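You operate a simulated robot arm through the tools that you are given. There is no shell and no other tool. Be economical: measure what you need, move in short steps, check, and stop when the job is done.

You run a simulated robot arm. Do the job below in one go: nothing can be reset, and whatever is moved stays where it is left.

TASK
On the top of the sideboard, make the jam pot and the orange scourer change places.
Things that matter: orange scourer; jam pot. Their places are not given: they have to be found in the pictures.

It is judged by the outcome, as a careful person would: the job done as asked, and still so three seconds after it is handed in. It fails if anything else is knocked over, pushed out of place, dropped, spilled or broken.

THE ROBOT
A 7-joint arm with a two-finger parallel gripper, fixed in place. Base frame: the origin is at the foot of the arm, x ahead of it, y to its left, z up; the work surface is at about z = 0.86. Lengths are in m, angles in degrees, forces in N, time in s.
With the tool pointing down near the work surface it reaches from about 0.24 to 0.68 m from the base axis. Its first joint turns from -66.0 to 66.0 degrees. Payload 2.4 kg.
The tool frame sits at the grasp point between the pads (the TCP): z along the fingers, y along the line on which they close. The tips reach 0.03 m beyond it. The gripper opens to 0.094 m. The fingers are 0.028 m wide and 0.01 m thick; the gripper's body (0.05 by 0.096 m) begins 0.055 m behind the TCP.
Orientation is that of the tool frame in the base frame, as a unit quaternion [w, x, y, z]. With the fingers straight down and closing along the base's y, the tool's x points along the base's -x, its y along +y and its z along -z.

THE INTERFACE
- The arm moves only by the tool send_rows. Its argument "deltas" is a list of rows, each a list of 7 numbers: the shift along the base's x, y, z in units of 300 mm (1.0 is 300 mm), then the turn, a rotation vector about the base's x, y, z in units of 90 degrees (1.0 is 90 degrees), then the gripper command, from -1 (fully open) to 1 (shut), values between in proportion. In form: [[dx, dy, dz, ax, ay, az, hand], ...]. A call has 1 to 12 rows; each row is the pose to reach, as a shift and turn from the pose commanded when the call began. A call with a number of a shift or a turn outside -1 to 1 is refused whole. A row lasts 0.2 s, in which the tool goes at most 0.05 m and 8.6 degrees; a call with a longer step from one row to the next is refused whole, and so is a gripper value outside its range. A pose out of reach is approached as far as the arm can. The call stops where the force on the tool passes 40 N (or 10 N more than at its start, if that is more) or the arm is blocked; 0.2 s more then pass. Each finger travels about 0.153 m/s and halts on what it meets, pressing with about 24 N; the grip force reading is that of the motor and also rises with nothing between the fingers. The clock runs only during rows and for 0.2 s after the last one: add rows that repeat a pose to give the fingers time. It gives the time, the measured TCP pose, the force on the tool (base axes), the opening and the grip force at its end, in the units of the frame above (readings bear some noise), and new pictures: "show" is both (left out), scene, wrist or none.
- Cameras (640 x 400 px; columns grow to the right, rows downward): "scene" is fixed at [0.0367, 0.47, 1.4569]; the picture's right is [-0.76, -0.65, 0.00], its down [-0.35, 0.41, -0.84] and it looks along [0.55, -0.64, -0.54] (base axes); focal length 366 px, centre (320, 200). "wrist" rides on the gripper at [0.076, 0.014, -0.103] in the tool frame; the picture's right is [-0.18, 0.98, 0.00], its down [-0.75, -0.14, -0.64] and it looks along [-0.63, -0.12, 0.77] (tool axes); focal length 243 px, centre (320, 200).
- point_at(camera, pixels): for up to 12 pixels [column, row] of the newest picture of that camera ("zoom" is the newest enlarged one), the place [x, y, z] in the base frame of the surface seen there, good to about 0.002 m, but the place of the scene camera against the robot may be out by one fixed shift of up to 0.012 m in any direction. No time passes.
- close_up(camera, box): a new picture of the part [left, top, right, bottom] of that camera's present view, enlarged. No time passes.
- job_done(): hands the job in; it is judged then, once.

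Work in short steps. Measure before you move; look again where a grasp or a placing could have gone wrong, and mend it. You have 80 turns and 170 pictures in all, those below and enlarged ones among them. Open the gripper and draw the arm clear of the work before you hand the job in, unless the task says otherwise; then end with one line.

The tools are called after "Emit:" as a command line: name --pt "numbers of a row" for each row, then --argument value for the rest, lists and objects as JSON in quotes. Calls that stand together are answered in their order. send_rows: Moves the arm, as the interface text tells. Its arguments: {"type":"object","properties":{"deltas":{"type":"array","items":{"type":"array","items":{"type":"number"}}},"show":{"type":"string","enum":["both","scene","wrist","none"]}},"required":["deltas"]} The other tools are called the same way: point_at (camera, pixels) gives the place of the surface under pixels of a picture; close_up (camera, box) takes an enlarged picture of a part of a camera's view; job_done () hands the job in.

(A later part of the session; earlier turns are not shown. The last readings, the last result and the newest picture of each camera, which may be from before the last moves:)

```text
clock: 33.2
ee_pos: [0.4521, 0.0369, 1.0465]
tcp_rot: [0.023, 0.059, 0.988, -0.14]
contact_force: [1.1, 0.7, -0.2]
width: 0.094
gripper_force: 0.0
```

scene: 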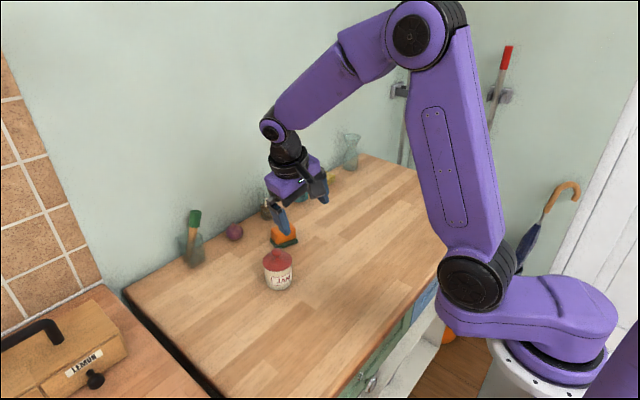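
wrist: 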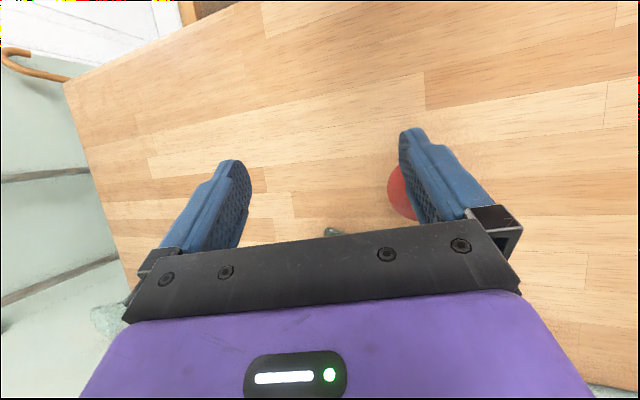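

The command follows the pose actually reached, so I correct the residual roll (about 18°) and re-centre above the pot at z≈1.03, vertical.

Emit:
send_rows --pt "0.03 0.055 0 0.06 0.01 0.025 -1" --pt "0.06 0.11 0 0.12 0.02 0.05 -1" --pt "0.093 0.165 0 0.179 0.029 0.076 -1" --pt "0.093 0.165 0 0.179 0.029 0.076 -1" --show "scene"

```text
clock: 34.2
ee_pos: [0.4559, 0.0393, 1.0314]
tcp_rot: [0.017, 0.026, 0.994, -0.109]
contact_force: [-0.1, 0.3, 0.4]
width: 0.0941
gripper_force: 0.0
out of reach, approached as far as the arm can: row 1, 2, 3, 4
```

scene: 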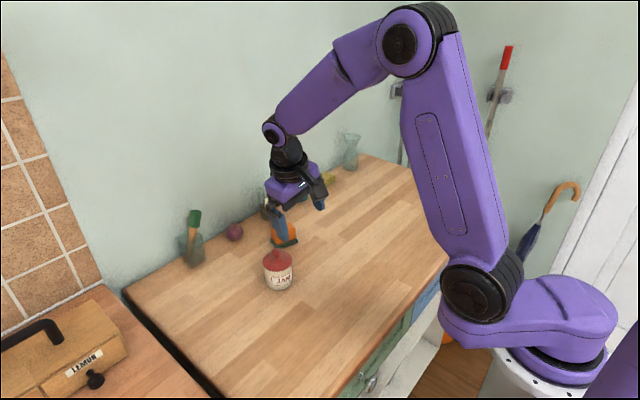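

The arm's posture is stuck against a joint limit. I'll back out toward the starting pose (up and to the right), straightening the roll, to regain a healthy posture.

Emit:
send_rows --pt "-0.02 -0.1 0.08 0 0 0 -1" --pt "-0.04 -0.2 0.16 0.02 0 0 -1" --pt "-0.06 -0.3 0.24 0.05 0.01 0.01 -1" --pt "-0.08 -0.4 0.32 0.08 0.01 0.02 -1" --pt "-0.1 -0.5 0.4 0.11 0.02 0.03 -1" --pt "-0.12 -0.6 0.48 0.139 0.022 0.033 -1" --pt "-0.14 -0.7 0.53 0.139 0.022 0.033 -1" --pt "-0.15 -0.8 0.53 0.139 0.022 0.033 -1" --pt "-0.16 -0.9 0.53 0.139 0.022 0.033 -1" --pt "-0.16 -0.9 0.53 0.139 0.022 0.033 -1" --show "scene"

```text
clock: 36.4
ee_pos: [0.4034, -0.1611, 1.1478]
tcp_rot: [0.019, 0.006, 0.991, -0.13]
contact_force: [-0.4, -0.2, -0.1]
width: 0.094
gripper_force: 0.1
out of reach, approached as far as the arm can: row 2, 3, 4, 5, 6, 7, 8, 9, 10
```

scene: 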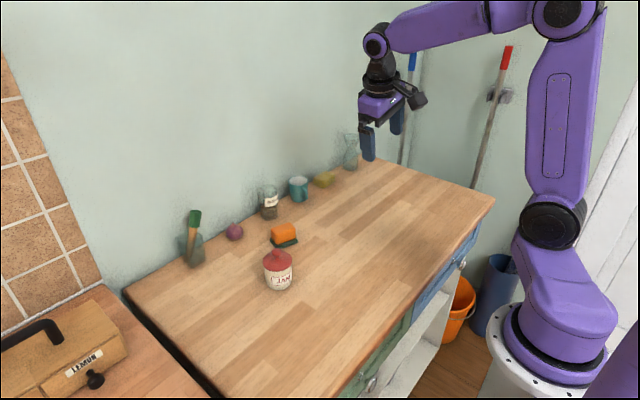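

A joint limit still blocks about 15° of roll. I'll try extending outward (x≈0.52) at this height while correcting roll.

Emit:
send_rows --pt "0.1 0 0 0.03 0 0 -1" --pt "0.2 0 0 0.07 0 0 -1" --pt "0.3 0 0 0.11 0.01 0 -1" --pt "0.4 0 0 0.166 0.025 0.008 -1" --pt "0.4 0 0 0.166 0.025 0.008 -1" --pt "0.4 0 0 0.166 0.025 0.008 -1" --show "scene"

```text
clock: 37.8
ee_pos: [0.4776, -0.1474, 1.1129]
tcp_rot: [0.024, 0.009, 0.992, -0.126]
contact_force: [0.2, -0.1, -0.3]
width: 0.0941
gripper_force: 0.1
out of reach, approached as far as the arm can: row 1, 2, 3, 4, 5, 6
```

scene: 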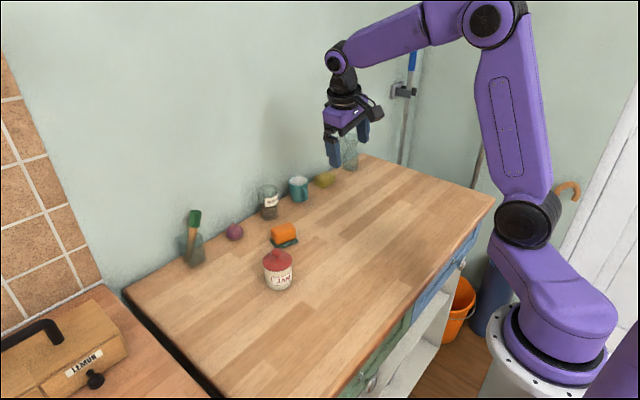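

Still blocked. I test yaw -27° together with the roll correction, to see whether the blocked joint is the last one.

Emit:
send_rows --pt "0 0 0 0 0 -0.08 -1" --pt "0 0 0 0 0 -0.16 -1" --pt "0 0 0 0 0 -0.24 -1" --pt "0 0 0 0 0 -0.3 -1" --pt "0 0 0 0 0 -0.3 -1" --show "scene"

Emit:
send_rows --pt "0 0 0 0.04 0 0 -1" --pt "0 0 0 0.08 0 0 -1" --pt "0 0 0 0.12 0 0 -1" --pt "0 0 0 0.16 0 0 -1" --pt "0 0 0 0.16 0 0 -1" --show "none"

```text
clock: 39.0
ee_pos: [0.4753, -0.1472, 1.1143]
tcp_rot: [-0.007, 0.24, 0.962, -0.129]
contact_force: [0.2, 0.6, -0.1]
width: 0.0939
gripper_force: 0.1
```

scene: 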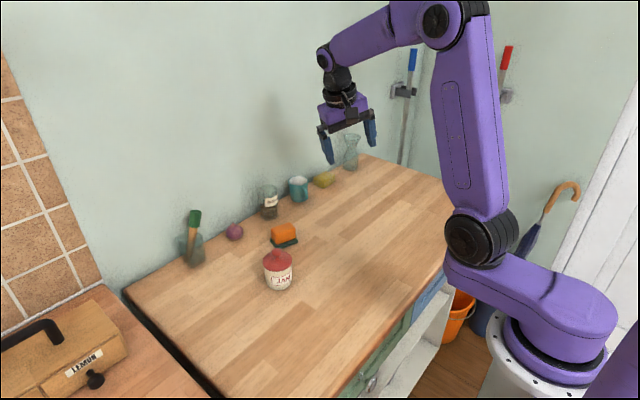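

```text
clock: 40.2
ee_pos: [0.4748, -0.1473, 1.1125]
tcp_rot: [-0.007, 0.241, 0.962, -0.129]
contact_force: [0.1, -0.6, -0.1]
width: 0.0939
gripper_force: 0.1
out of reach, approached as far as the arm can: row 1, 2, 3, 4, 5
```

Yaw is free but roll is blocked, and the yaw swung the whole elbow, suggesting the last joint is at its limit. I try yaw the other way (+45°), then roll.

Emit:
send_rows --pt "0 0 0 0 0 0.09 -1" --pt "0 0 0 0 0 0.18 -1" --pt "0 0 0 0 0 0.27 -1" --pt "0 0 0 0 0 0.36 -1" --pt "0 0 0 0 0 0.45 -1" --pt "0 0 0 0 0 0.54 -1" --pt "0 0 0 0 0 0.63 -1" --pt "0 0 0 0 0 0.63 -1" --show "scene"

Emit:
send_rows --pt "0 0 0 0.04 0 0 -1" --pt "0 0 0 0.08 0 0 -1" --pt "0 0 0 0.12 0 0 -1" --pt "0 0 0 0.16 0 0 -1" --pt "0 0 0 0.16 0 0 -1" --show "scene"

```text
clock: 42.0
ee_pos: [0.4223, -0.0553, 1.068]
tcp_rot: [0.061, -0.208, 0.966, -0.138]
contact_force: [0.9, 0.0, -0.4]
width: 0.0941
gripper_force: 0.0
out of reach, approached as far as the arm can: row 5, 6, 7, 8
```

scene: 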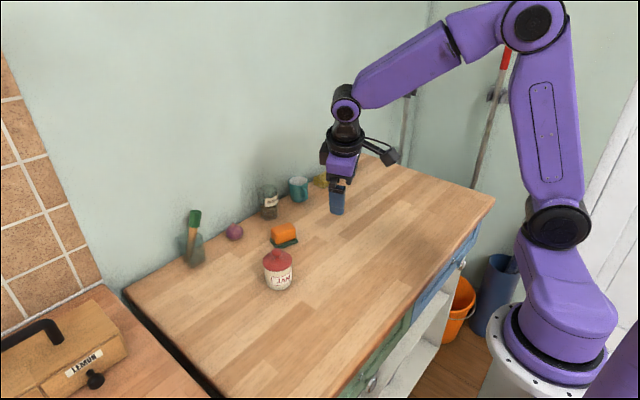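

```text
clock: 43.2
ee_pos: [0.4081, -0.0362, 1.0436]
tcp_rot: [0.095, -0.2, 0.972, -0.079]
contact_force: [-0.4, -0.5, -0.3]
width: 0.0941
gripper_force: 0.1
out of reach, approached as far as the arm can: row 1, 2, 3, 4, 5
```

scene: 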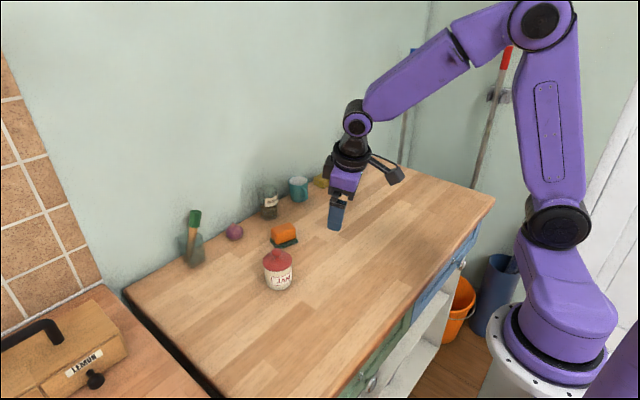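

Not that way (position drifts). I now ask only for translation back toward the starting spot, with no turn, to let the elbow realign with the target's direction.

Emit:
send_rows --pt "0 -0.1 0.08 0 0 0 -1" --pt "0 -0.2 0.16 0 0 0 -1" --pt "0 -0.3 0.24 0 0 0 -1" --pt "0 -0.4 0.32 0 0 0 -1" --pt "0 -0.5 0.4 0 0 0 -1" --pt "0 -0.6 0.45 0 0 0 -1" --pt "0 -0.6 0.45 0 0 0 -1" --show "scene"

```text
clock: 44.8
ee_pos: [0.3595, -0.0469, 1.1222]
tcp_rot: [0.1, -0.198, 0.97, -0.097]
contact_force: [-0.8, 0.5, 0.3]
width: 0.0941
gripper_force: 0.0
out of reach, approached as far as the arm can: row 1, 2, 3, 4, 5, 6, 7
```

scene: 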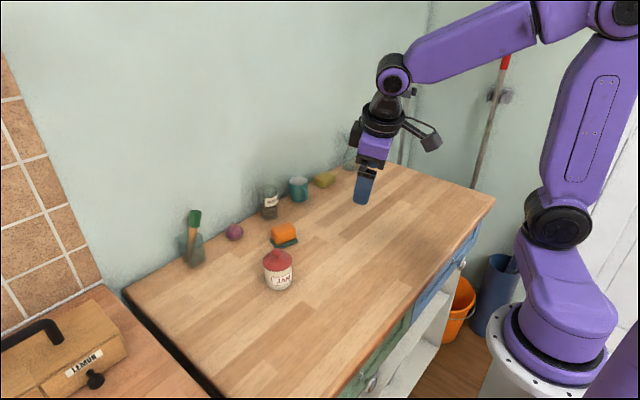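

I measure the arm's own joints in the scene (shoulder (557,225), elbow (610,15), wrist (393,80), forearm) to understand the posture.

Emit:
point_at --camera "scene" --pixels '[[557, 218], [620, 15], [394, 78], [480, 40], [595, 120], [380, 125], [430, 135], [545, 30], [365, 190], [570, 300]]'

Emit:
close_up --camera "scene" --box '[340, 0, 640, 210]'

```text
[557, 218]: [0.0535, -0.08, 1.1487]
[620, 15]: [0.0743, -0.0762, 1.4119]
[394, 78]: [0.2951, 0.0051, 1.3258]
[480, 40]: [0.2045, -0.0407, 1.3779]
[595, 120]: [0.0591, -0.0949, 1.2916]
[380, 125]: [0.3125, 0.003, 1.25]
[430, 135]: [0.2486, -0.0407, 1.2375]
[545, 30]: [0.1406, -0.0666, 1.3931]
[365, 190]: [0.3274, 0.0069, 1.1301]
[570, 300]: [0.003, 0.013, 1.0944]
```

```text
1.90 times, centred on (490, 105) of scene
```

zoom: 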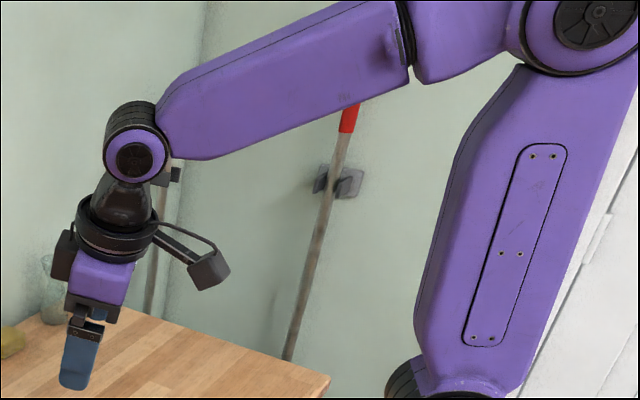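

The posture looks like a flipped wrist (forearm roll near its limit) with shoulder swing. To unwind I'll go back near the "straight wrist" pose and come round the other side. First undo the yaw and extend a little.

Emit:
send_rows --pt "0.05 0 0 0 0 -0.08 -1" --pt "0.1 0 0 0 0 -0.16 -1" --pt "0.15 0 0 0 0 -0.24 -1" --pt "0.2 0 0 0 0 -0.32 -1" --pt "0.25 0 0 0 0 -0.36 -1" --pt "0.3 0 0 0 0 -0.36 -1" --pt "0.3 0 0 0 0 -0.36 -1" --show "scene"

```text
clock: 46.4
ee_pos: [0.4519, -0.0495, 1.1202]
tcp_rot: [0.07, 0.079, 0.989, -0.107]
contact_force: [0.5, -0.6, -0.2]
width: 0.0942
gripper_force: 0.1
out of reach, approached as far as the arm can: row 1, 2, 3
```

scene: 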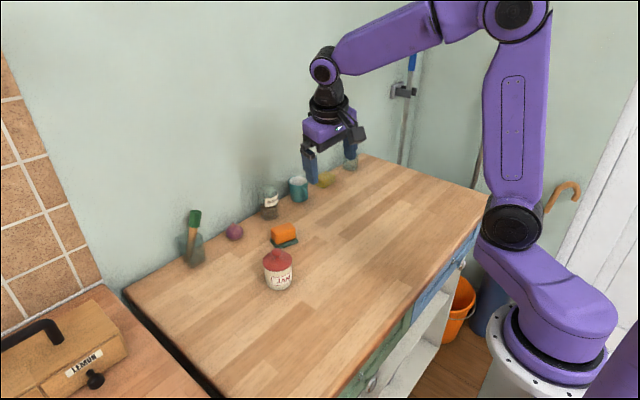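

Solvable here. Now I tilt outward by 54° about -y at x≈0.49, towards the straight-wrist pose.

Emit:
send_rows --pt "0.03 0 0 0 -0.08 0 -1" --pt "0.06 0 0 0 -0.16 0 -1" --pt "0.09 0 0 0 -0.24 0 -1" --pt "0.12 0 -0.05 0 -0.32 0 -1" --pt "0.12 0 -0.1 0 -0.4 0 -1" --pt "0.12 0 -0.15 0 -0.48 0 -1" --pt "0.12 0 -0.15 0 -0.54 0 -1" --pt "0.12 0 -0.15 0 -0.6 0 -1" --pt "0.12 0 -0.15 0 -0.6 0 -1" --show "scene"

Emit:
close_up --camera "scene" --box '[240, 0, 560, 260]'

```text
clock: 48.4
ee_pos: [0.4864, -0.0495, 1.0758]
tcp_rot: [0.51, 0.116, 0.85, -0.055]
contact_force: [0.0, -0.7, -0.1]
width: 0.0938
gripper_force: 0.0
```

scene: 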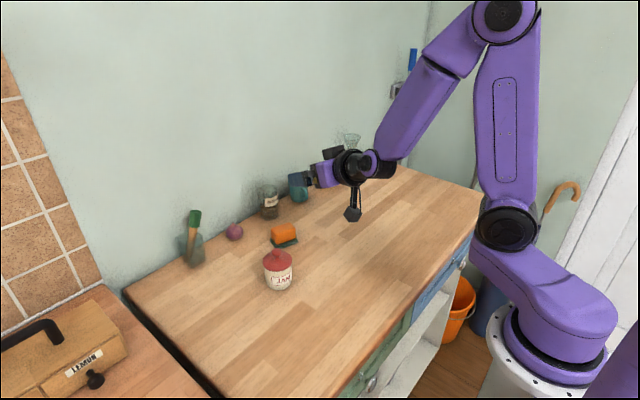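

```text
1.54 times, centred on (400, 130) of scene
```

zoom: 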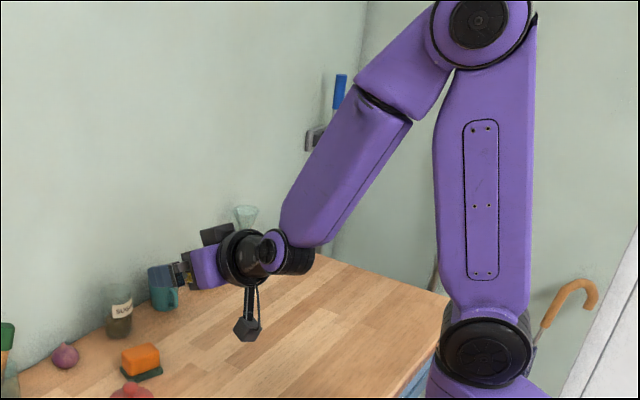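

That passed through straight without complaint (tool now bent upward past the forearm). I now sweep the pointing direction around the +y side, which should unwind the forearm roll, before bending down again.

Emit:
send_rows --pt "0 0 0 0.043 0.029 0.066 -1" --pt "0 0 0 0.087 0.058 0.131 -1" --pt "0 0 0 0.13 0.087 0.197 -1" --pt "0 0 0 0.174 0.117 0.263 -1" --pt "0 0 0 0.217 0.146 0.328 -1" --pt "0 0 0 0.261 0.175 0.394 -1" --pt "0 0 0 0.261 0.175 0.394 -1" --show "scene"

```text
clock: 50.0
ee_pos: [0.488, -0.0508, 1.0749]
tcp_rot: [0.351, -0.054, 0.899, 0.257]
contact_force: [-0.9, 0.2, 0.8]
width: 0.0941
gripper_force: 0.1
```

scene: 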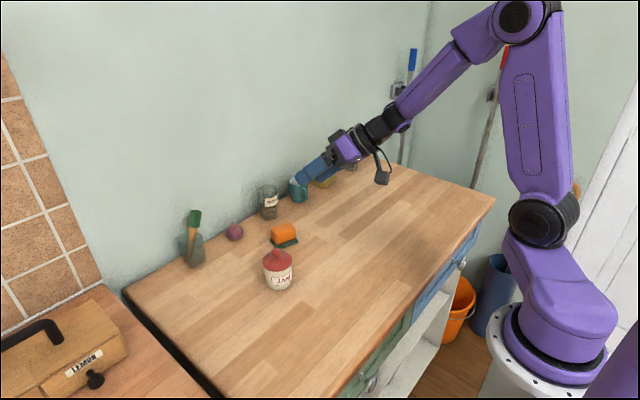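

The wrist link has rotated visibly. Now I bend down to vertical from this side.

Emit:
send_rows --pt "0 0 0 -0.053 0.063 0 -1" --pt "0 0 0 -0.105 0.126 0 -1" --pt "0 0 0 -0.158 0.189 0 -1" --pt "0 0 0 -0.21 0.252 0 -1" --pt "0 0 0 -0.263 0.315 0 -1" --pt "0 0 0 -0.315 0.378 0 -1" --pt "0 0 0 -0.368 0.441 0 -1" --pt "0 0 0 -0.368 0.441 0 -1" --show "scene"

```text
clock: 51.8
ee_pos: [0.4898, -0.0536, 1.0732]
tcp_rot: [0.111, -0.061, 0.989, 0.079]
contact_force: [-0.6, 0.2, 0.2]
width: 0.0941
gripper_force: 0.1
out of reach, approached as far as the arm can: row 5, 6, 7, 8
```

scene: 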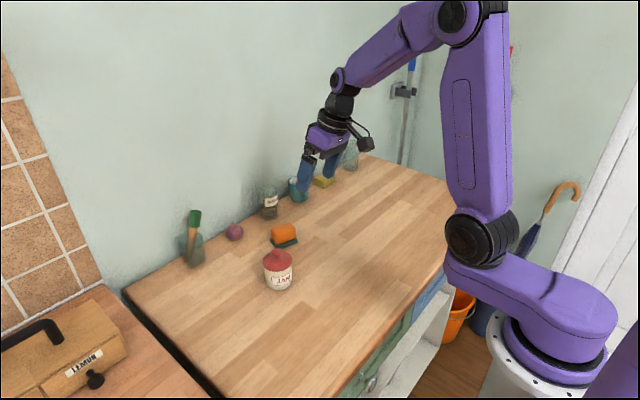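

The block now appears on the opposite side, so the wrist sign is still the wrong one: I need to pass straight through in-plane. First I go back around to the "up" side with zero roll and y=0.

Emit:
send_rows --pt "0 0 0 0.051 -0.06 0 -1" --pt "0 0 0 0.102 -0.121 0 -1" --pt "0 0 0 0.152 -0.181 0 -1" --pt "0 0 0 0.203 -0.242 0 -1" --pt "0 0 0 0.254 -0.302 0.002 -1" --pt "0 0 0 0.254 -0.302 0.002 -1" --show "none"

Emit:
send_rows --pt "0 0.03 0 -0.05 -0.042 -0.046 -1" --pt "0 0.06 0 -0.1 -0.084 -0.093 -1" --pt "0 0.09 0 -0.149 -0.126 -0.139 -1" --pt "0 0.12 0 -0.2 -0.168 -0.186 -1" --pt "0 0.15 0 -0.249 -0.21 -0.232 -1" --pt "0 0.17 0 -0.249 -0.21 -0.232 -1" --pt "0 0.17 0 -0.249 -0.21 -0.232 -1" --show "scene"

Emit:
close_up --camera "scene" --box '[240, 0, 560, 260]'

```text
clock: 53.2
ee_pos: [0.491, -0.0559, 1.0741]
tcp_rot: [0.348, -0.056, 0.9, 0.256]
contact_force: [1.0, 0.2, -0.1]
width: 0.0939
gripper_force: 0.1
```

```text
clock: 54.8
ee_pos: [0.4895, -0.0039, 1.0737]
tcp_rot: [0.513, 0.0, 0.859, -0.002]
contact_force: [0.3, -0.4, 0.2]
width: 0.0939
gripper_force: 0.0
```

scene: 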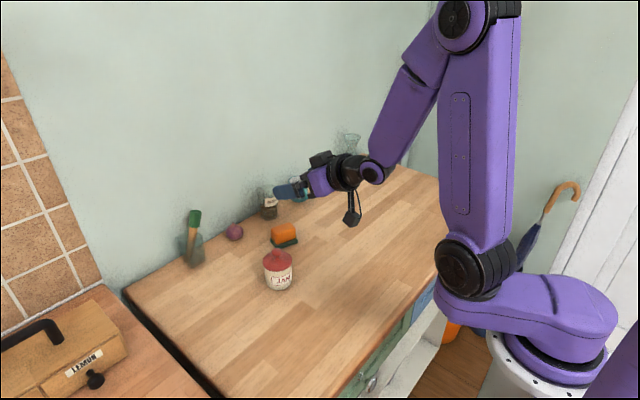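

```text
1.54 times, centred on (400, 130) of scene
```

zoom: 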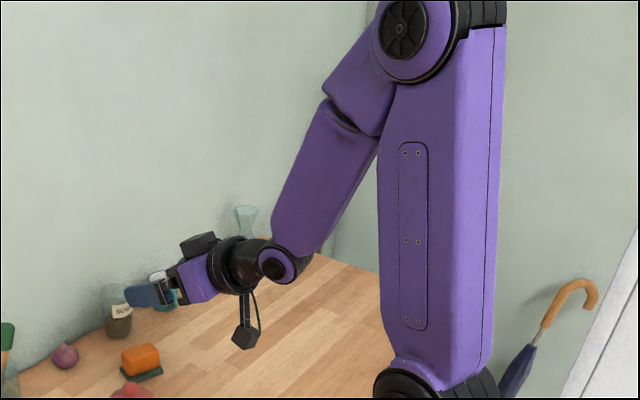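

Pure 62° tilt at y≈0. I measure the forearm's direction along its side to align the pass-through.

Emit:
point_at --camera "scene" --pixels '[[408, 90], [390, 140], [399, 115], [372, 172], [460, 20], [350, 170], [320, 180], [290, 190], [465, 260], [470, 130]]'

```text
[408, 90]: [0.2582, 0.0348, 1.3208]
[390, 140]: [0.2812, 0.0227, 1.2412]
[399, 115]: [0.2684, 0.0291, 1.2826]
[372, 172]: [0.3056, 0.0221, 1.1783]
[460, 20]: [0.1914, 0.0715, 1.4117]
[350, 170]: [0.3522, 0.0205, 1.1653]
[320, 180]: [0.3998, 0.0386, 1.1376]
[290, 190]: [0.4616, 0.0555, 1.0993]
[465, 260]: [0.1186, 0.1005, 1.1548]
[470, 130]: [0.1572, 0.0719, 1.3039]
```

I refine the forearm axis using points along its actual image slope.

Emit:
point_at --camera "scene" --pixels '[[412, 85], [402, 105], [392, 125], [382, 145], [404, 80], [394, 100], [384, 120], [375, 138], [420, 95], [410, 115], [400, 135]]'

```text
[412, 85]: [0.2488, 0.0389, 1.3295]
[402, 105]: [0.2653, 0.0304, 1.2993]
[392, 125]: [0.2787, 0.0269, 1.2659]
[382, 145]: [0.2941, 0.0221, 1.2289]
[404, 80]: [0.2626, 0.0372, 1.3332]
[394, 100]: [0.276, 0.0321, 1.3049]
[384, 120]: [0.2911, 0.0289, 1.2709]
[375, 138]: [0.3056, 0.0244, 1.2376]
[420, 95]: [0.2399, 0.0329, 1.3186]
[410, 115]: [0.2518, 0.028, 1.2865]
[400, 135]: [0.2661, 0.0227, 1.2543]
```

Forearm axis ≈ (0.397, -0.138, -0.907). I swing the hand about the wrist centre exactly through that axis and 20° beyond, so only the wrist joint should move.

Emit:
send_rows --pt "-0.052 -0.022 -0.082 -0.0097 0.091 -0.0181 -1" --pt "-0.116 -0.043 -0.155 -0.0194 0.182 -0.0362 -1" --pt "-0.191 -0.064 -0.218 -0.0291 0.273 -0.0543 -1" --pt "-0.274 -0.083 -0.269 -0.0388 0.364 -0.0724 -1" --pt "-0.364 -0.1 -0.308 -0.0485 0.455 -0.0905 -1" --pt "-0.459 -0.115 -0.333 -0.0582 0.546 -0.1086 -1" --pt "-0.557 -0.128 -0.344 -0.0679 0.637 -0.1267 -1" --pt "-0.557 -0.128 -0.344 -0.0679 0.637 -0.1267 -1" --show "scene"

```text
clock: 56.6
ee_pos: [0.3244, -0.0423, 0.9695]
tcp_rot: [0.034, 0.055, 0.993, -0.094]
contact_force: [0.1, -0.6, 0.3]
width: 0.0941
gripper_force: 0.1
```

scene: 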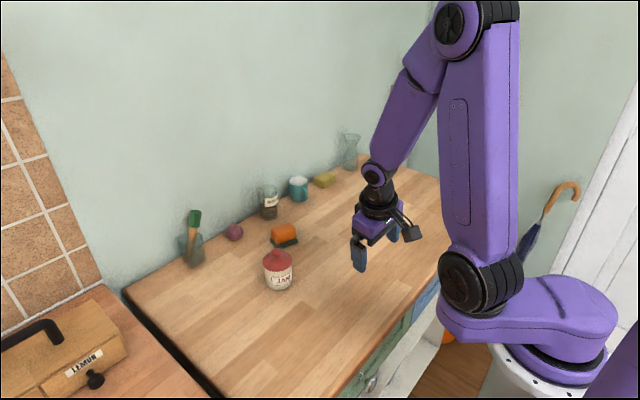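

It went through cleanly with only the wrist moving. Now I straighten to vertical while moving out and up.

Emit:
send_rows --pt "0.06 0.02 0.08 0.03 0.01 0.018 -1" --pt "0.12 0.05 0.16 0.06 0.02 0.035 -1" --pt "0.2 0.08 0.24 0.09 0.03 0.053 -1" --pt "0.28 0.12 0.3 0.12 0.043 0.07 -1" --pt "0.32 0.14 0.33 0.12 0.043 0.07 -1" --pt "0.32 0.14 0.33 0.12 0.043 0.07 -1" --show "scene"

```text
clock: 58.0
ee_pos: [0.4207, -0.0003, 1.0673]
tcp_rot: [0.001, -0.001, 1.0, -0.001]
contact_force: [-1.1, -0.2, -0.3]
width: 0.0944
gripper_force: 0.1
```

scene: 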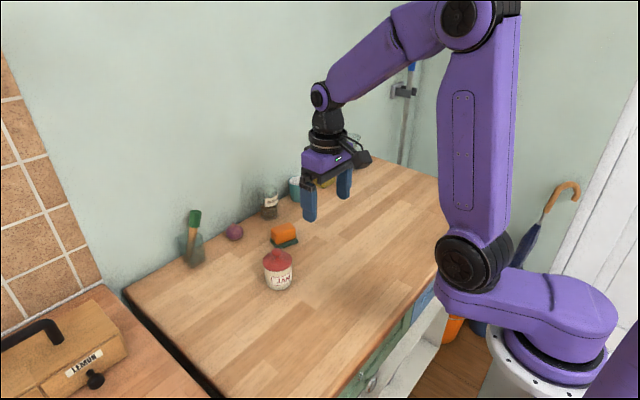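

Healthy again. Now I go above the pot and lean the other way, +35° about y (hand on the far side, wrist bending further).

Emit:
send_rows --pt "0.09 0.096 0 0 0 0 -1" --pt "0.18 0.192 0 0 0 0 -1" --pt "0.267 0.288 -0.02 0 0 0 -1" --pt "0.267 0.288 -0.02 0 0.08 0 -1" --pt "0.267 0.288 -0.02 0 0.16 0 -1" --pt "0.267 0.288 -0.02 0 0.24 0 -1" --pt "0.267 0.288 -0.02 0 0.32 0 -1" --pt "0.267 0.288 -0.02 0 0.389 0 -1" --pt "0.267 0.288 -0.02 0 0.389 0 -1"

```text
clock: 60.0
ee_pos: [0.5, 0.0871, 1.0632]
tcp_rot: [-0.3, 0.0, 0.954, 0.001]
contact_force: [0.3, 1.0, 0.1]
width: 0.0939
gripper_force: 0.1
```

scene: 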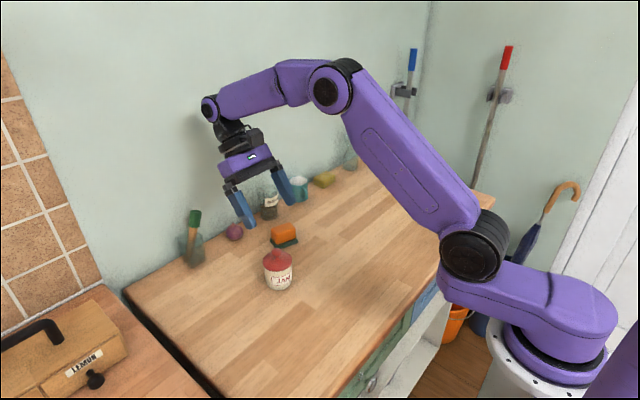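
wrist: 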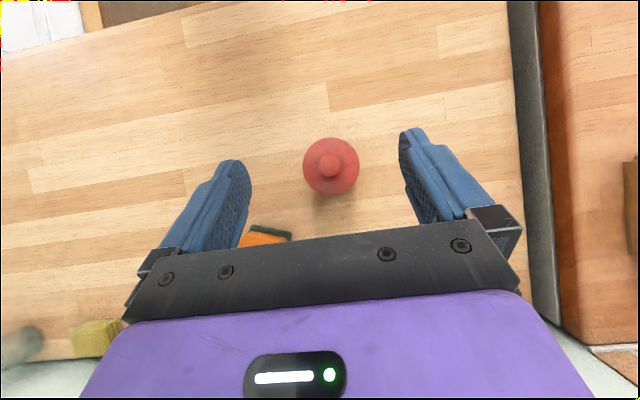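

Lean of 35° achieved. I check the lid/knob position from here and the height of the brush and sugar jar behind.

Emit:
point_at --camera "wrist" --pixels '[[330, 165], [305, 166], [357, 166], [331, 141], [331, 192], [331, 150]]'

Emit:
point_at --camera "scene" --pixels '[[194, 213], [197, 230], [270, 193], [234, 228], [190, 240], [206, 105], [240, 165]]'

```text
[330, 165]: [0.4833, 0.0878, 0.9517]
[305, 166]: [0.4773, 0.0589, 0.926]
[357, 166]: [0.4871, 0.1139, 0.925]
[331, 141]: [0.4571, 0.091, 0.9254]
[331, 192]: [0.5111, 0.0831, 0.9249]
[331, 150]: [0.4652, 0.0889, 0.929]
```

```text
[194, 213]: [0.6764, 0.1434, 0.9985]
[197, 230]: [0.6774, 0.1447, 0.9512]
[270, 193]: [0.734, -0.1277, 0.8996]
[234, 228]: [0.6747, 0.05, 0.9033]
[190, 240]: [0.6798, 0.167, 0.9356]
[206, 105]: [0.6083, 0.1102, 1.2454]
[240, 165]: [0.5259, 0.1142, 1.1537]
```

Pot centre (0.482, 0.0865); nothing behind is in the way. I descend to z≈0.93 slightly beyond the pot axis, then look.

Emit:
send_rows --pt "0.023 -0.002 -0.12 0 0 0 -1" --pt "0.023 -0.002 -0.24 0 0 0 -1" --pt "0.023 -0.002 -0.34 0 0 0 -1" --pt "0.023 -0.002 -0.444 0 0 0 -1" --pt "0.023 -0.002 -0.444 0 0 0 -1"

Emit:
close_up --camera "scene" --box '[214, 190, 342, 300]'

```text
clock: 61.2
ee_pos: [0.5075, 0.085, 0.9306]
tcp_rot: [-0.3, 0.0, 0.954, 0.001]
contact_force: [-0.9, -0.1, 0.3]
width: 0.0942
gripper_force: 0.1
```

scene: 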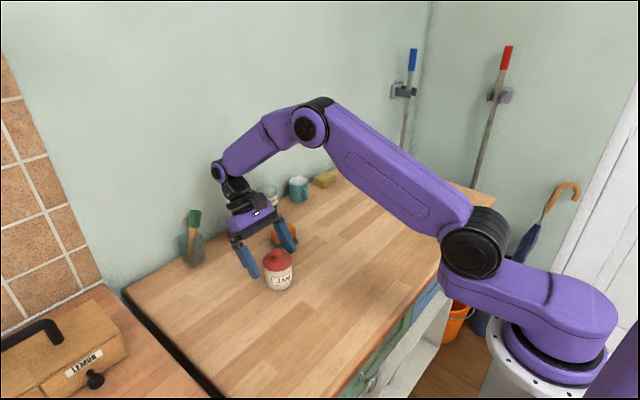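
wrist: 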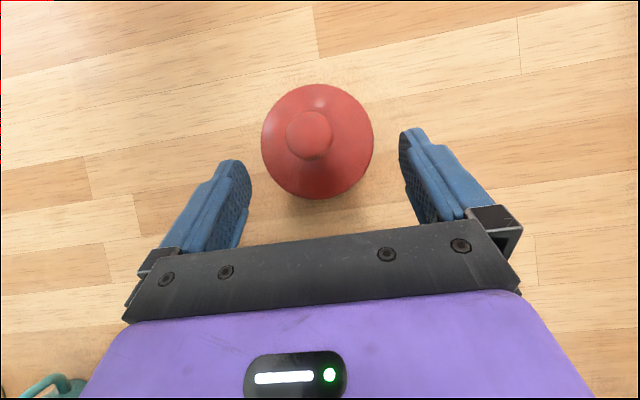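

```text
3.64 times, centred on (278, 245) of scene
```

zoom: 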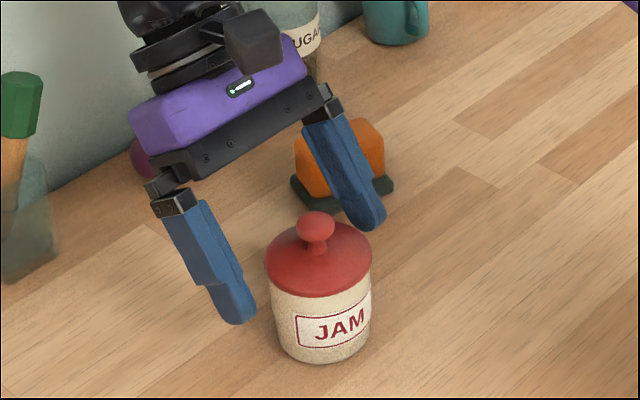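

I re-measure the lid extents once more from this view, then make the final approach.

Emit:
point_at --camera "wrist" --pixels '[[265, 140], [370, 140], [317, 88], [318, 194], [311, 135]]'

```text
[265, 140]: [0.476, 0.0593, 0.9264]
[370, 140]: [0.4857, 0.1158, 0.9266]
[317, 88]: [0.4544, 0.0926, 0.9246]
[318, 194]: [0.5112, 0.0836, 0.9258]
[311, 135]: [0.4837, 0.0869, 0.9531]
```

Centre (0.483, 0.0873). Final move to TCP (0.498, 0.087, 0.8985), then close.

Emit:
send_rows --pt "-0.016 0.003 -0.05 0 0 0 -1" --pt "-0.032 0.003 -0.085 0 0 0 -1" --pt "-0.032 0.003 -0.106 0 0 0 -1" --pt "-0.032 0.003 -0.106 0 0 0 -1" --show "none"

Emit:
send_rows --pt "0 0 0 0 0 0 -0.2" --pt "0 0 0 0 0 0 0.1" --pt "0 0 0 0 0 0 1" --pt "0 0 0 0 0 0 1" --pt "0 0 0 0 0 0 1"

Emit:
close_up --camera "scene" --box '[214, 190, 342, 300]'

```text
clock: 62.2
ee_pos: [0.4978, 0.0873, 0.8985]
tcp_rot: [-0.299, 0.0, 0.954, 0.001]
contact_force: [0.6, -1.1, -0.3]
width: 0.0941
gripper_force: 0.0
```

```text
clock: 63.4
ee_pos: [0.4972, 0.0875, 0.8982]
tcp_rot: [-0.3, -0.001, 0.954, 0.0]
contact_force: [-0.5, -0.6, 0.4]
width: 0.0614
gripper_force: 24.3
```

scene: 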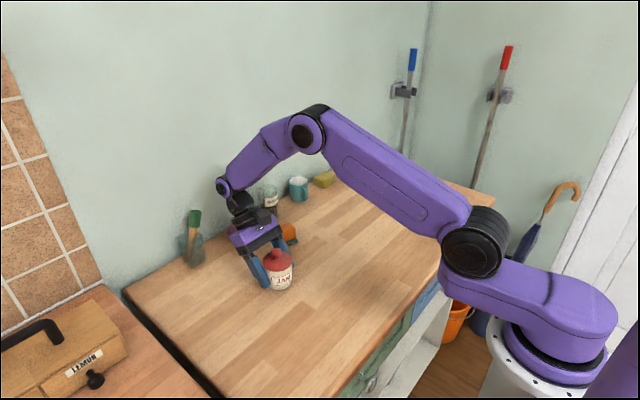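
wrist: 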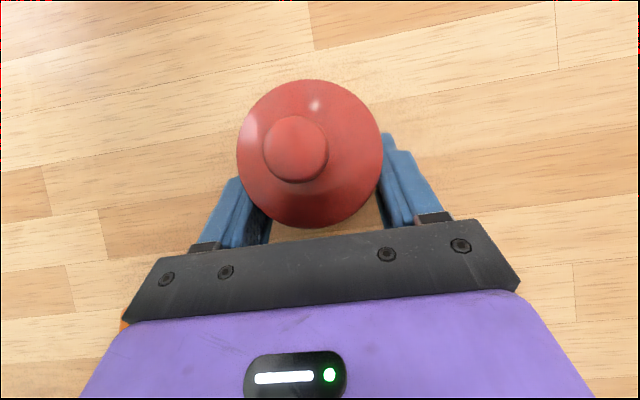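

```text
3.64 times, centred on (278, 245) of scene
```

zoom: 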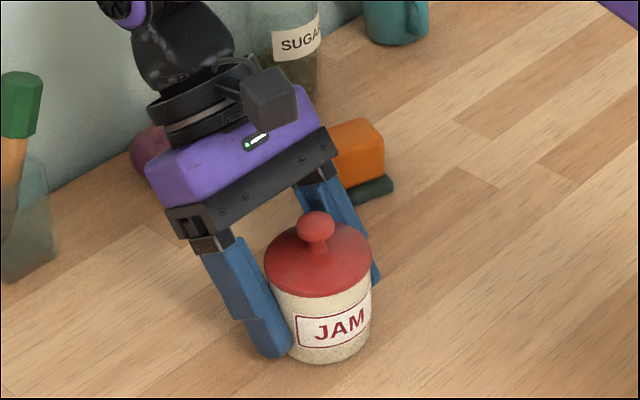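

Gripped at 0.0614 (slightly narrower than the lid's 0.0625), apparently on the body. Slow 10 mm test lift.

Emit:
send_rows --pt "0 0 0.01 0 0 0 1" --pt "0 0 0.02 0 0 0 1" --pt "0 0 0.033 0 0 0 1" --pt "0 0 0.033 0 0 0 1"

Emit:
close_up --camera "scene" --box '[214, 190, 342, 300]'

```text
clock: 64.4
ee_pos: [0.4974, 0.086, 0.9082]
tcp_rot: [-0.3, -0.001, 0.954, 0.0]
contact_force: [0.4, -0.2, -3.2]
width: 0.0613
gripper_force: 24.1
```

scene: 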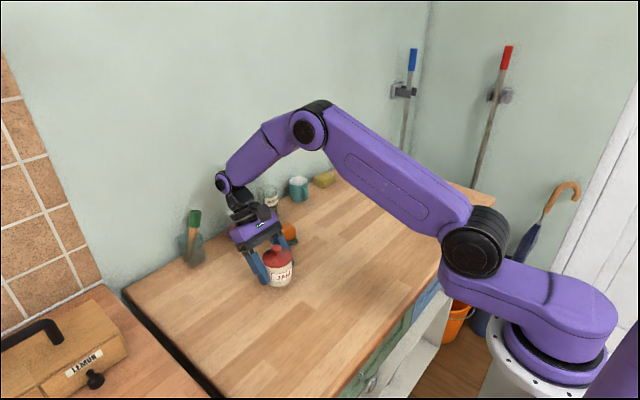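
wrist: 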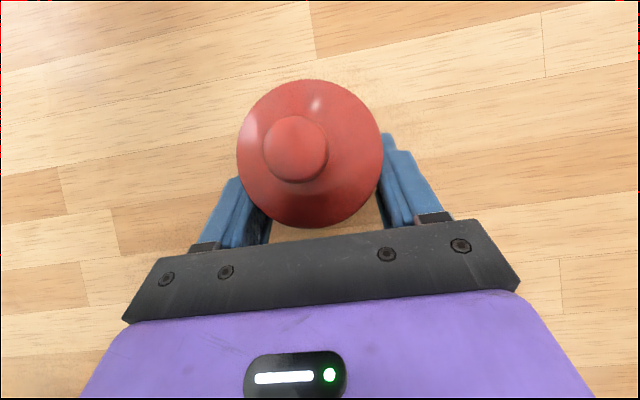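

```text
3.64 times, centred on (278, 245) of scene
```

zoom: 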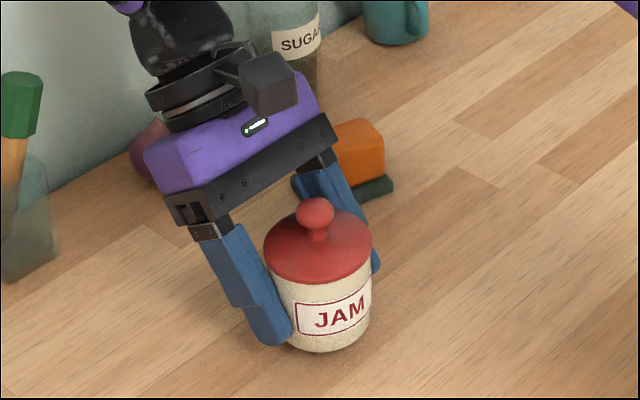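

The whole pot came up together, lid seated (3 N weight). I raise it 6 cm more and carry it slowly to y≈-0.092.

Emit:
send_rows --pt "0 0 0.07 0 0 0 1" --pt "0 0 0.15 0 0 0 1" --pt "0 0 0.2 0 0 0 1" --pt "0 -0.08 0.2 0 0 0 1" --pt "0 -0.17 0.2 0 0 0 1" --pt "0 -0.26 0.2 0 0 0 1" --pt "0 -0.35 0.2 0 0 0 1" --pt "0 -0.44 0.2 0 0 0 1" --pt "-0.005 -0.53 0.2 0 0 0 1" --pt "-0.007 -0.597 0.2 0 0 0 1" --pt "-0.007 -0.597 0.2 0 0 0 1"

```text
clock: 66.8
ee_pos: [0.4948, -0.093, 0.9701]
tcp_rot: [-0.3, 0.0, 0.954, 0.001]
contact_force: [0.3, 0.7, -2.1]
width: 0.0612
gripper_force: 24.1
```

scene: 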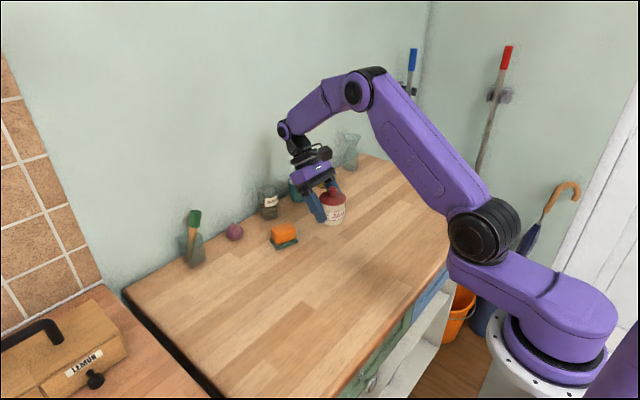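
wrist: 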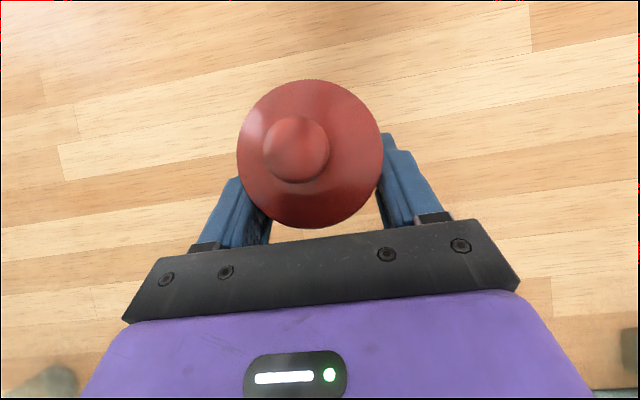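

The pot is over the scourer's old spot. I lower it gently by 69.5 mm.

Emit:
send_rows --pt "0 0 -0.08 0 0 0 1" --pt "0 0 -0.15 0 0 0 1" --pt "0 0 -0.2 0 0 0 1" --pt "0 0 -0.22 0 0 0 1" --pt "0 0 -0.231 0 0 0 1" --pt "0 0 -0.231 0 0 0 1" --show "scene"

Emit:
close_up --camera "scene" --box '[256, 160, 400, 280]'

```text
clock: 68.2
ee_pos: [0.495, -0.0929, 0.8984]
tcp_rot: [-0.299, 0.0, 0.954, 0.0]
contact_force: [-0.2, 0.1, -2.7]
width: 0.0613
gripper_force: 24.1
```

scene: 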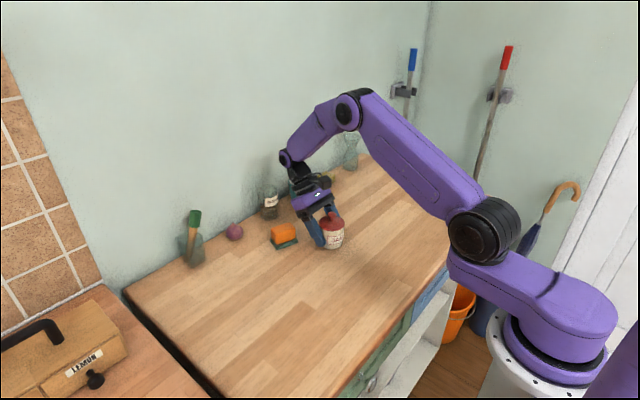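

```text
3.33 times, centred on (328, 220) of scene
```

zoom: 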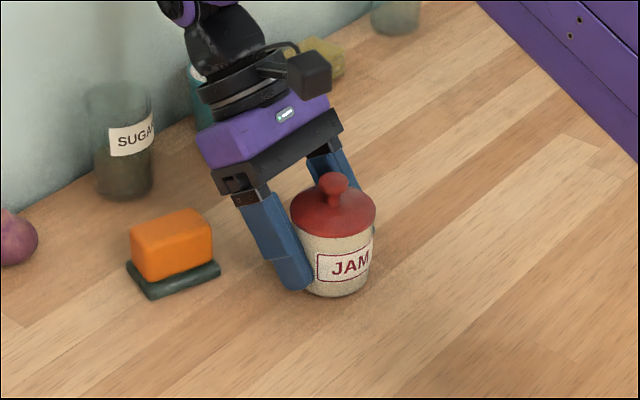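

Force still shows the weight (-2.7 N), so it hangs just above the surface. I lower another 1.5 mm.

Emit:
send_rows --pt "0 0 -0.002 0 0 0 1" --pt "0 0 -0.004 0 0 0 1" --pt "0 0 -0.005 0 0 0 1" --pt "0 0 -0.005 0 0 0 1" --show "none"

```text
clock: 69.2
ee_pos: [0.495, -0.093, 0.8979]
tcp_rot: [-0.299, -0.001, 0.954, 0.001]
contact_force: [-2.0, 0.7, 9.0]
width: 0.0611
gripper_force: 23.9
```

It's on the surface now (+9 N). I release gradually.

Emit:
send_rows --pt "0 0 0.003 0 0 0 0.25" --pt "0 0 0.003 0 0 0 0" --pt "0 0 0.003 0 0 0 -0.5" --pt "0 0 0.003 0 0 0 -1" --pt "0 0 0.003 0 0 0 -1"

Emit:
close_up --camera "scene" --box '[256, 160, 400, 280]'

```text
clock: 70.4
ee_pos: [0.4953, -0.0923, 0.8984]
tcp_rot: [-0.299, 0.0, 0.954, 0.001]
contact_force: [0.4, 0.1, 0.4]
width: 0.0939
gripper_force: 0.0
```

scene: 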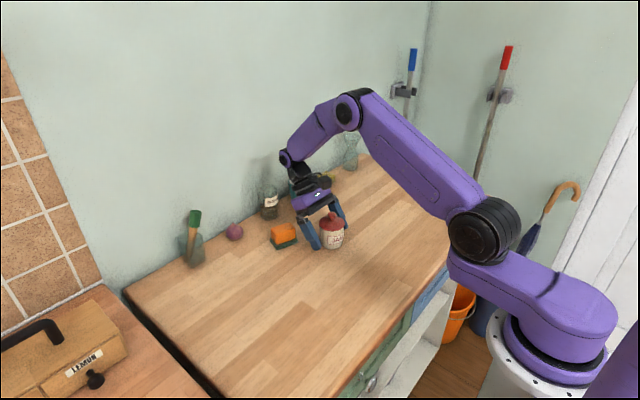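
wrist: 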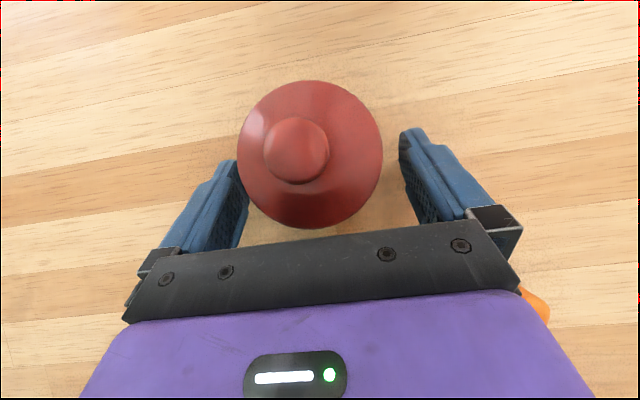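

```text
3.33 times, centred on (328, 220) of scene
```

zoom: 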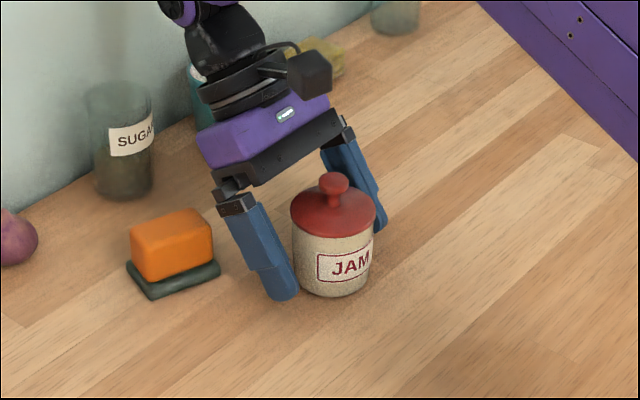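

Pot stands upright with the lid on. I rise straight up, then return to vertical.

Emit:
send_rows --pt "0.02 0 0.08 0 0 0 -1" --pt "0.03 0 0.2 0 0 0 -1" --pt "0.03 0 0.35 0 0 0 -1" --pt "0.03 0 0.5 0 0 0 -1" --pt "0.03 0 0.55 0 -0.08 0 -1" --pt "0.03 0 0.55 0 -0.16 0 -1" --pt "0.03 0 0.55 0 -0.24 0 -1" --pt "0.03 0 0.55 0 -0.32 0 -1" --pt "0.03 0 0.55 0 -0.387 0 -1" --pt "0.03 0 0.55 0 -0.387 0 -1" --show "scene"

```text
clock: 72.6
ee_pos: [0.5038, -0.0935, 1.0637]
tcp_rot: [0.001, -0.001, 1.0, -0.001]
contact_force: [-0.8, -0.4, 0.2]
width: 0.0938
gripper_force: 0.1
```

scene: 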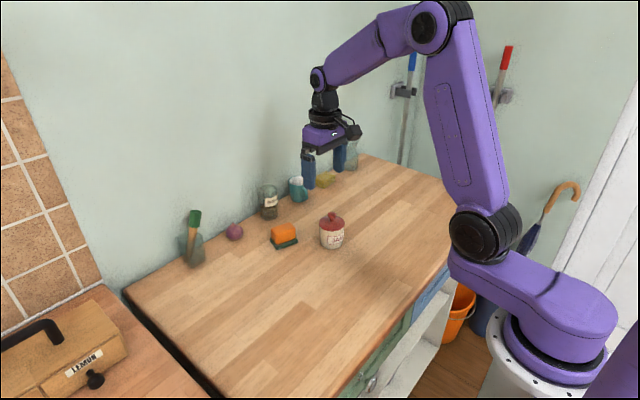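

Both stand well. I move over the scourer (0.571, -0.018), yaw -18.5°, and descend to grasp it.

Emit:
send_rows --pt "0.075 0.085 0 0 0 -0.068 -1" --pt "0.15 0.17 0 0 0 -0.137 -1" --pt "0.223 0.253 0 0 0 -0.206 -1" --pt "0.223 0.253 -0.14 0 0 -0.206 -1" --pt "0.223 0.253 -0.28 0 0 -0.206 -1" --pt "0.223 0.253 -0.4 0 0 -0.206 -1" --pt "0.223 0.253 -0.48 0 0 -0.206 -1" --pt "0.223 0.253 -0.521 0 0 -0.206 -1" --pt "0.223 0.253 -0.521 0 0 -0.206 -1"

```text
clock: 74.6
ee_pos: [0.5689, -0.0171, 0.9059]
tcp_rot: [0.0, 0.16, 0.987, -0.001]
contact_force: [0.7, 1.1, -1.2]
width: 0.0941
gripper_force: 0.1
```

scene: 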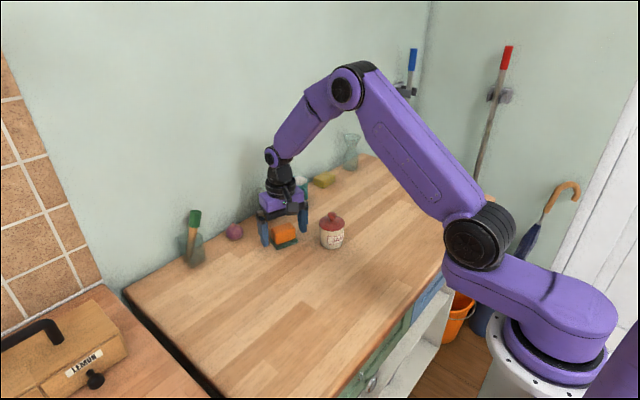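
wrist: 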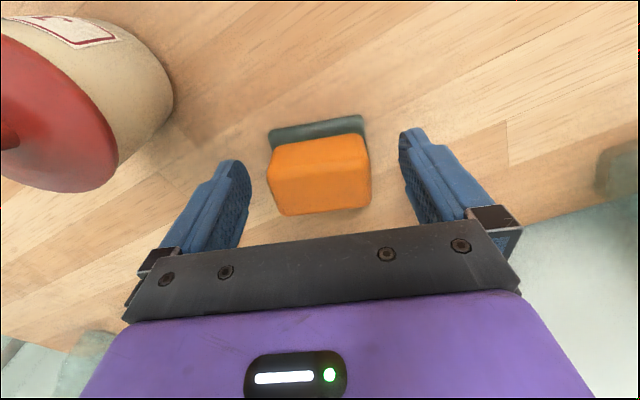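

Fingers straddle the scourer. Close, lift 6 cm, and carry to the pot's former place (0.481, 0.087).

Emit:
send_rows --pt "0 0 0 0 0 0 1" --pt "0 0 0 0 0 0 1" --pt "0 0 0 0 0 0 1" --pt "0 0 0.1 0 0 0 1" --pt "0 0 0.2 0 0 0 1" --pt "0 0.12 0.2 0 0 0 1" --pt "-0.05 0.24 0.2 0 0 0 1" --pt "-0.15 0.33 0.2 0 0 0 1" --pt "-0.25 0.35 0.2 0 0 0 1" --pt "-0.297 0.35 0.2 0 0 0 1" --pt "-0.297 0.35 0.2 0 0 0 1"

```text
clock: 77.0
ee_pos: [0.4822, 0.0888, 0.967]
tcp_rot: [0.0, 0.161, 0.987, -0.001]
contact_force: [0.8, -0.7, -0.5]
width: 0.0596
gripper_force: 23.9
```

scene: 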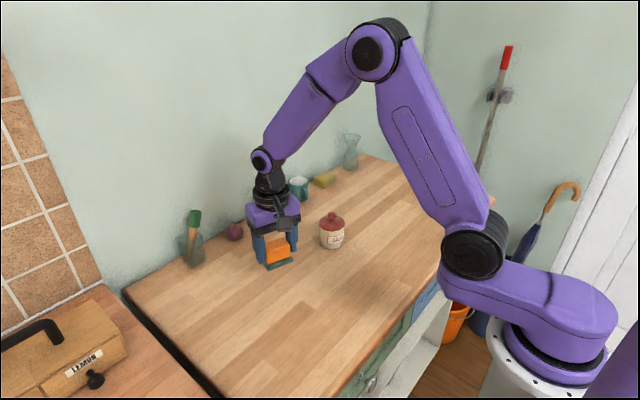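
wrist: 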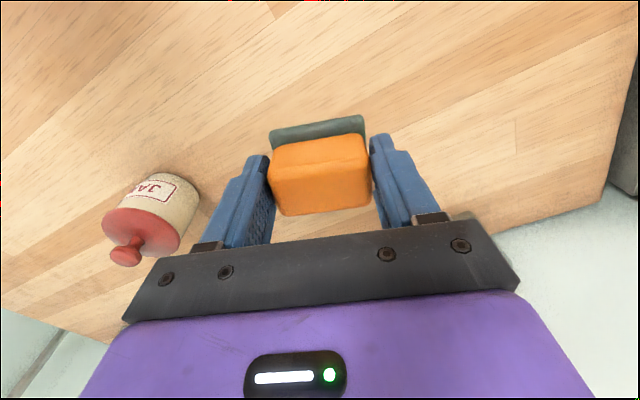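

The scourer is over the pot's old place. I lower it by 60 mm, then release and rise.

Emit:
send_rows --pt "0 0 -0.08 0 0 0 1" --pt "0 0 -0.15 0 0 0 1" --pt "0 0 -0.185 0 0 0 1" --pt "0 0 -0.2 0 0 0 1" --pt "0 0 -0.2 0 0 0 1" --show "none"

Emit:
send_rows --pt "0 0 0 0 0 0 0" --pt "0 0 0 0 0 0 -1" --pt "0 0 0 0 0 0 -1" --pt "0 0 0.08 0 0 0 -1" --pt "0 0 0.2 0 0 0 -1" --pt "0 0 0.35 0 0 0 -1" --pt "0 0 0.5 0 0 0 -1" --pt "-0.1 0 0.6 0 0 0 -1" --pt "-0.2 0 0.7 0 0 0 -1" --pt "-0.2 0 0.7 0 0 0 -1"

Emit:
close_up --camera "scene" --box '[214, 170, 374, 290]'

```text
clock: 78.2
ee_pos: [0.4812, 0.0872, 0.9078]
tcp_rot: [0.0, 0.161, 0.987, 0.0]
contact_force: [-0.9, 0.8, -0.9]
width: 0.0595
gripper_force: 23.8
```

```text
clock: 80.4
ee_pos: [0.4212, 0.0906, 1.1175]
tcp_rot: [-0.002, 0.16, 0.987, 0.0]
contact_force: [-0.2, -0.4, -0.4]
width: 0.094
gripper_force: 0.1
```

scene: 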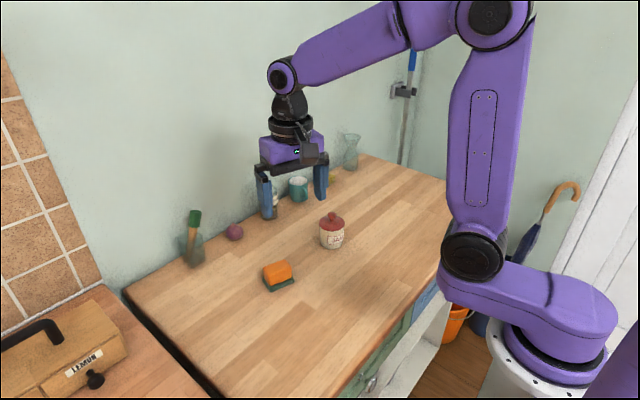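
wrist: 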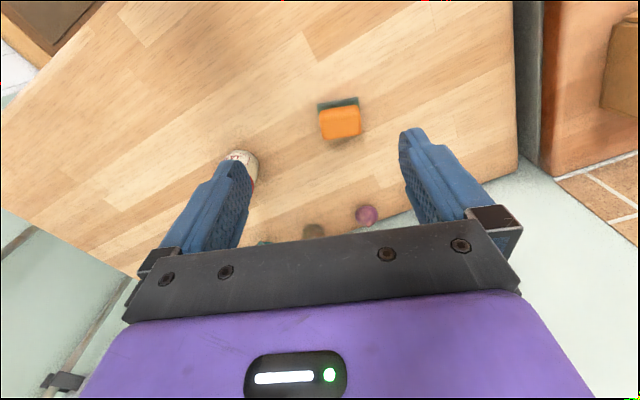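

```text
3.33 times, centred on (294, 230) of scene
```

zoom: 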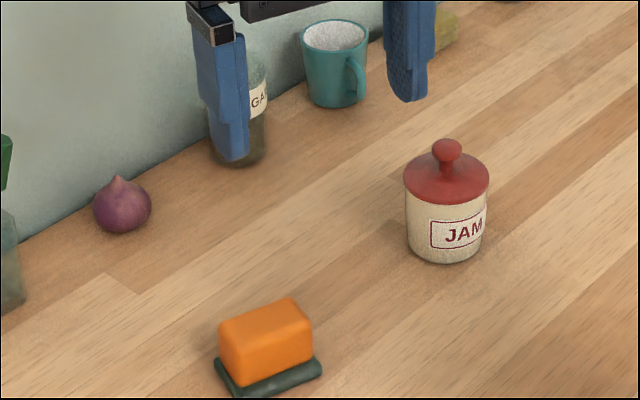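

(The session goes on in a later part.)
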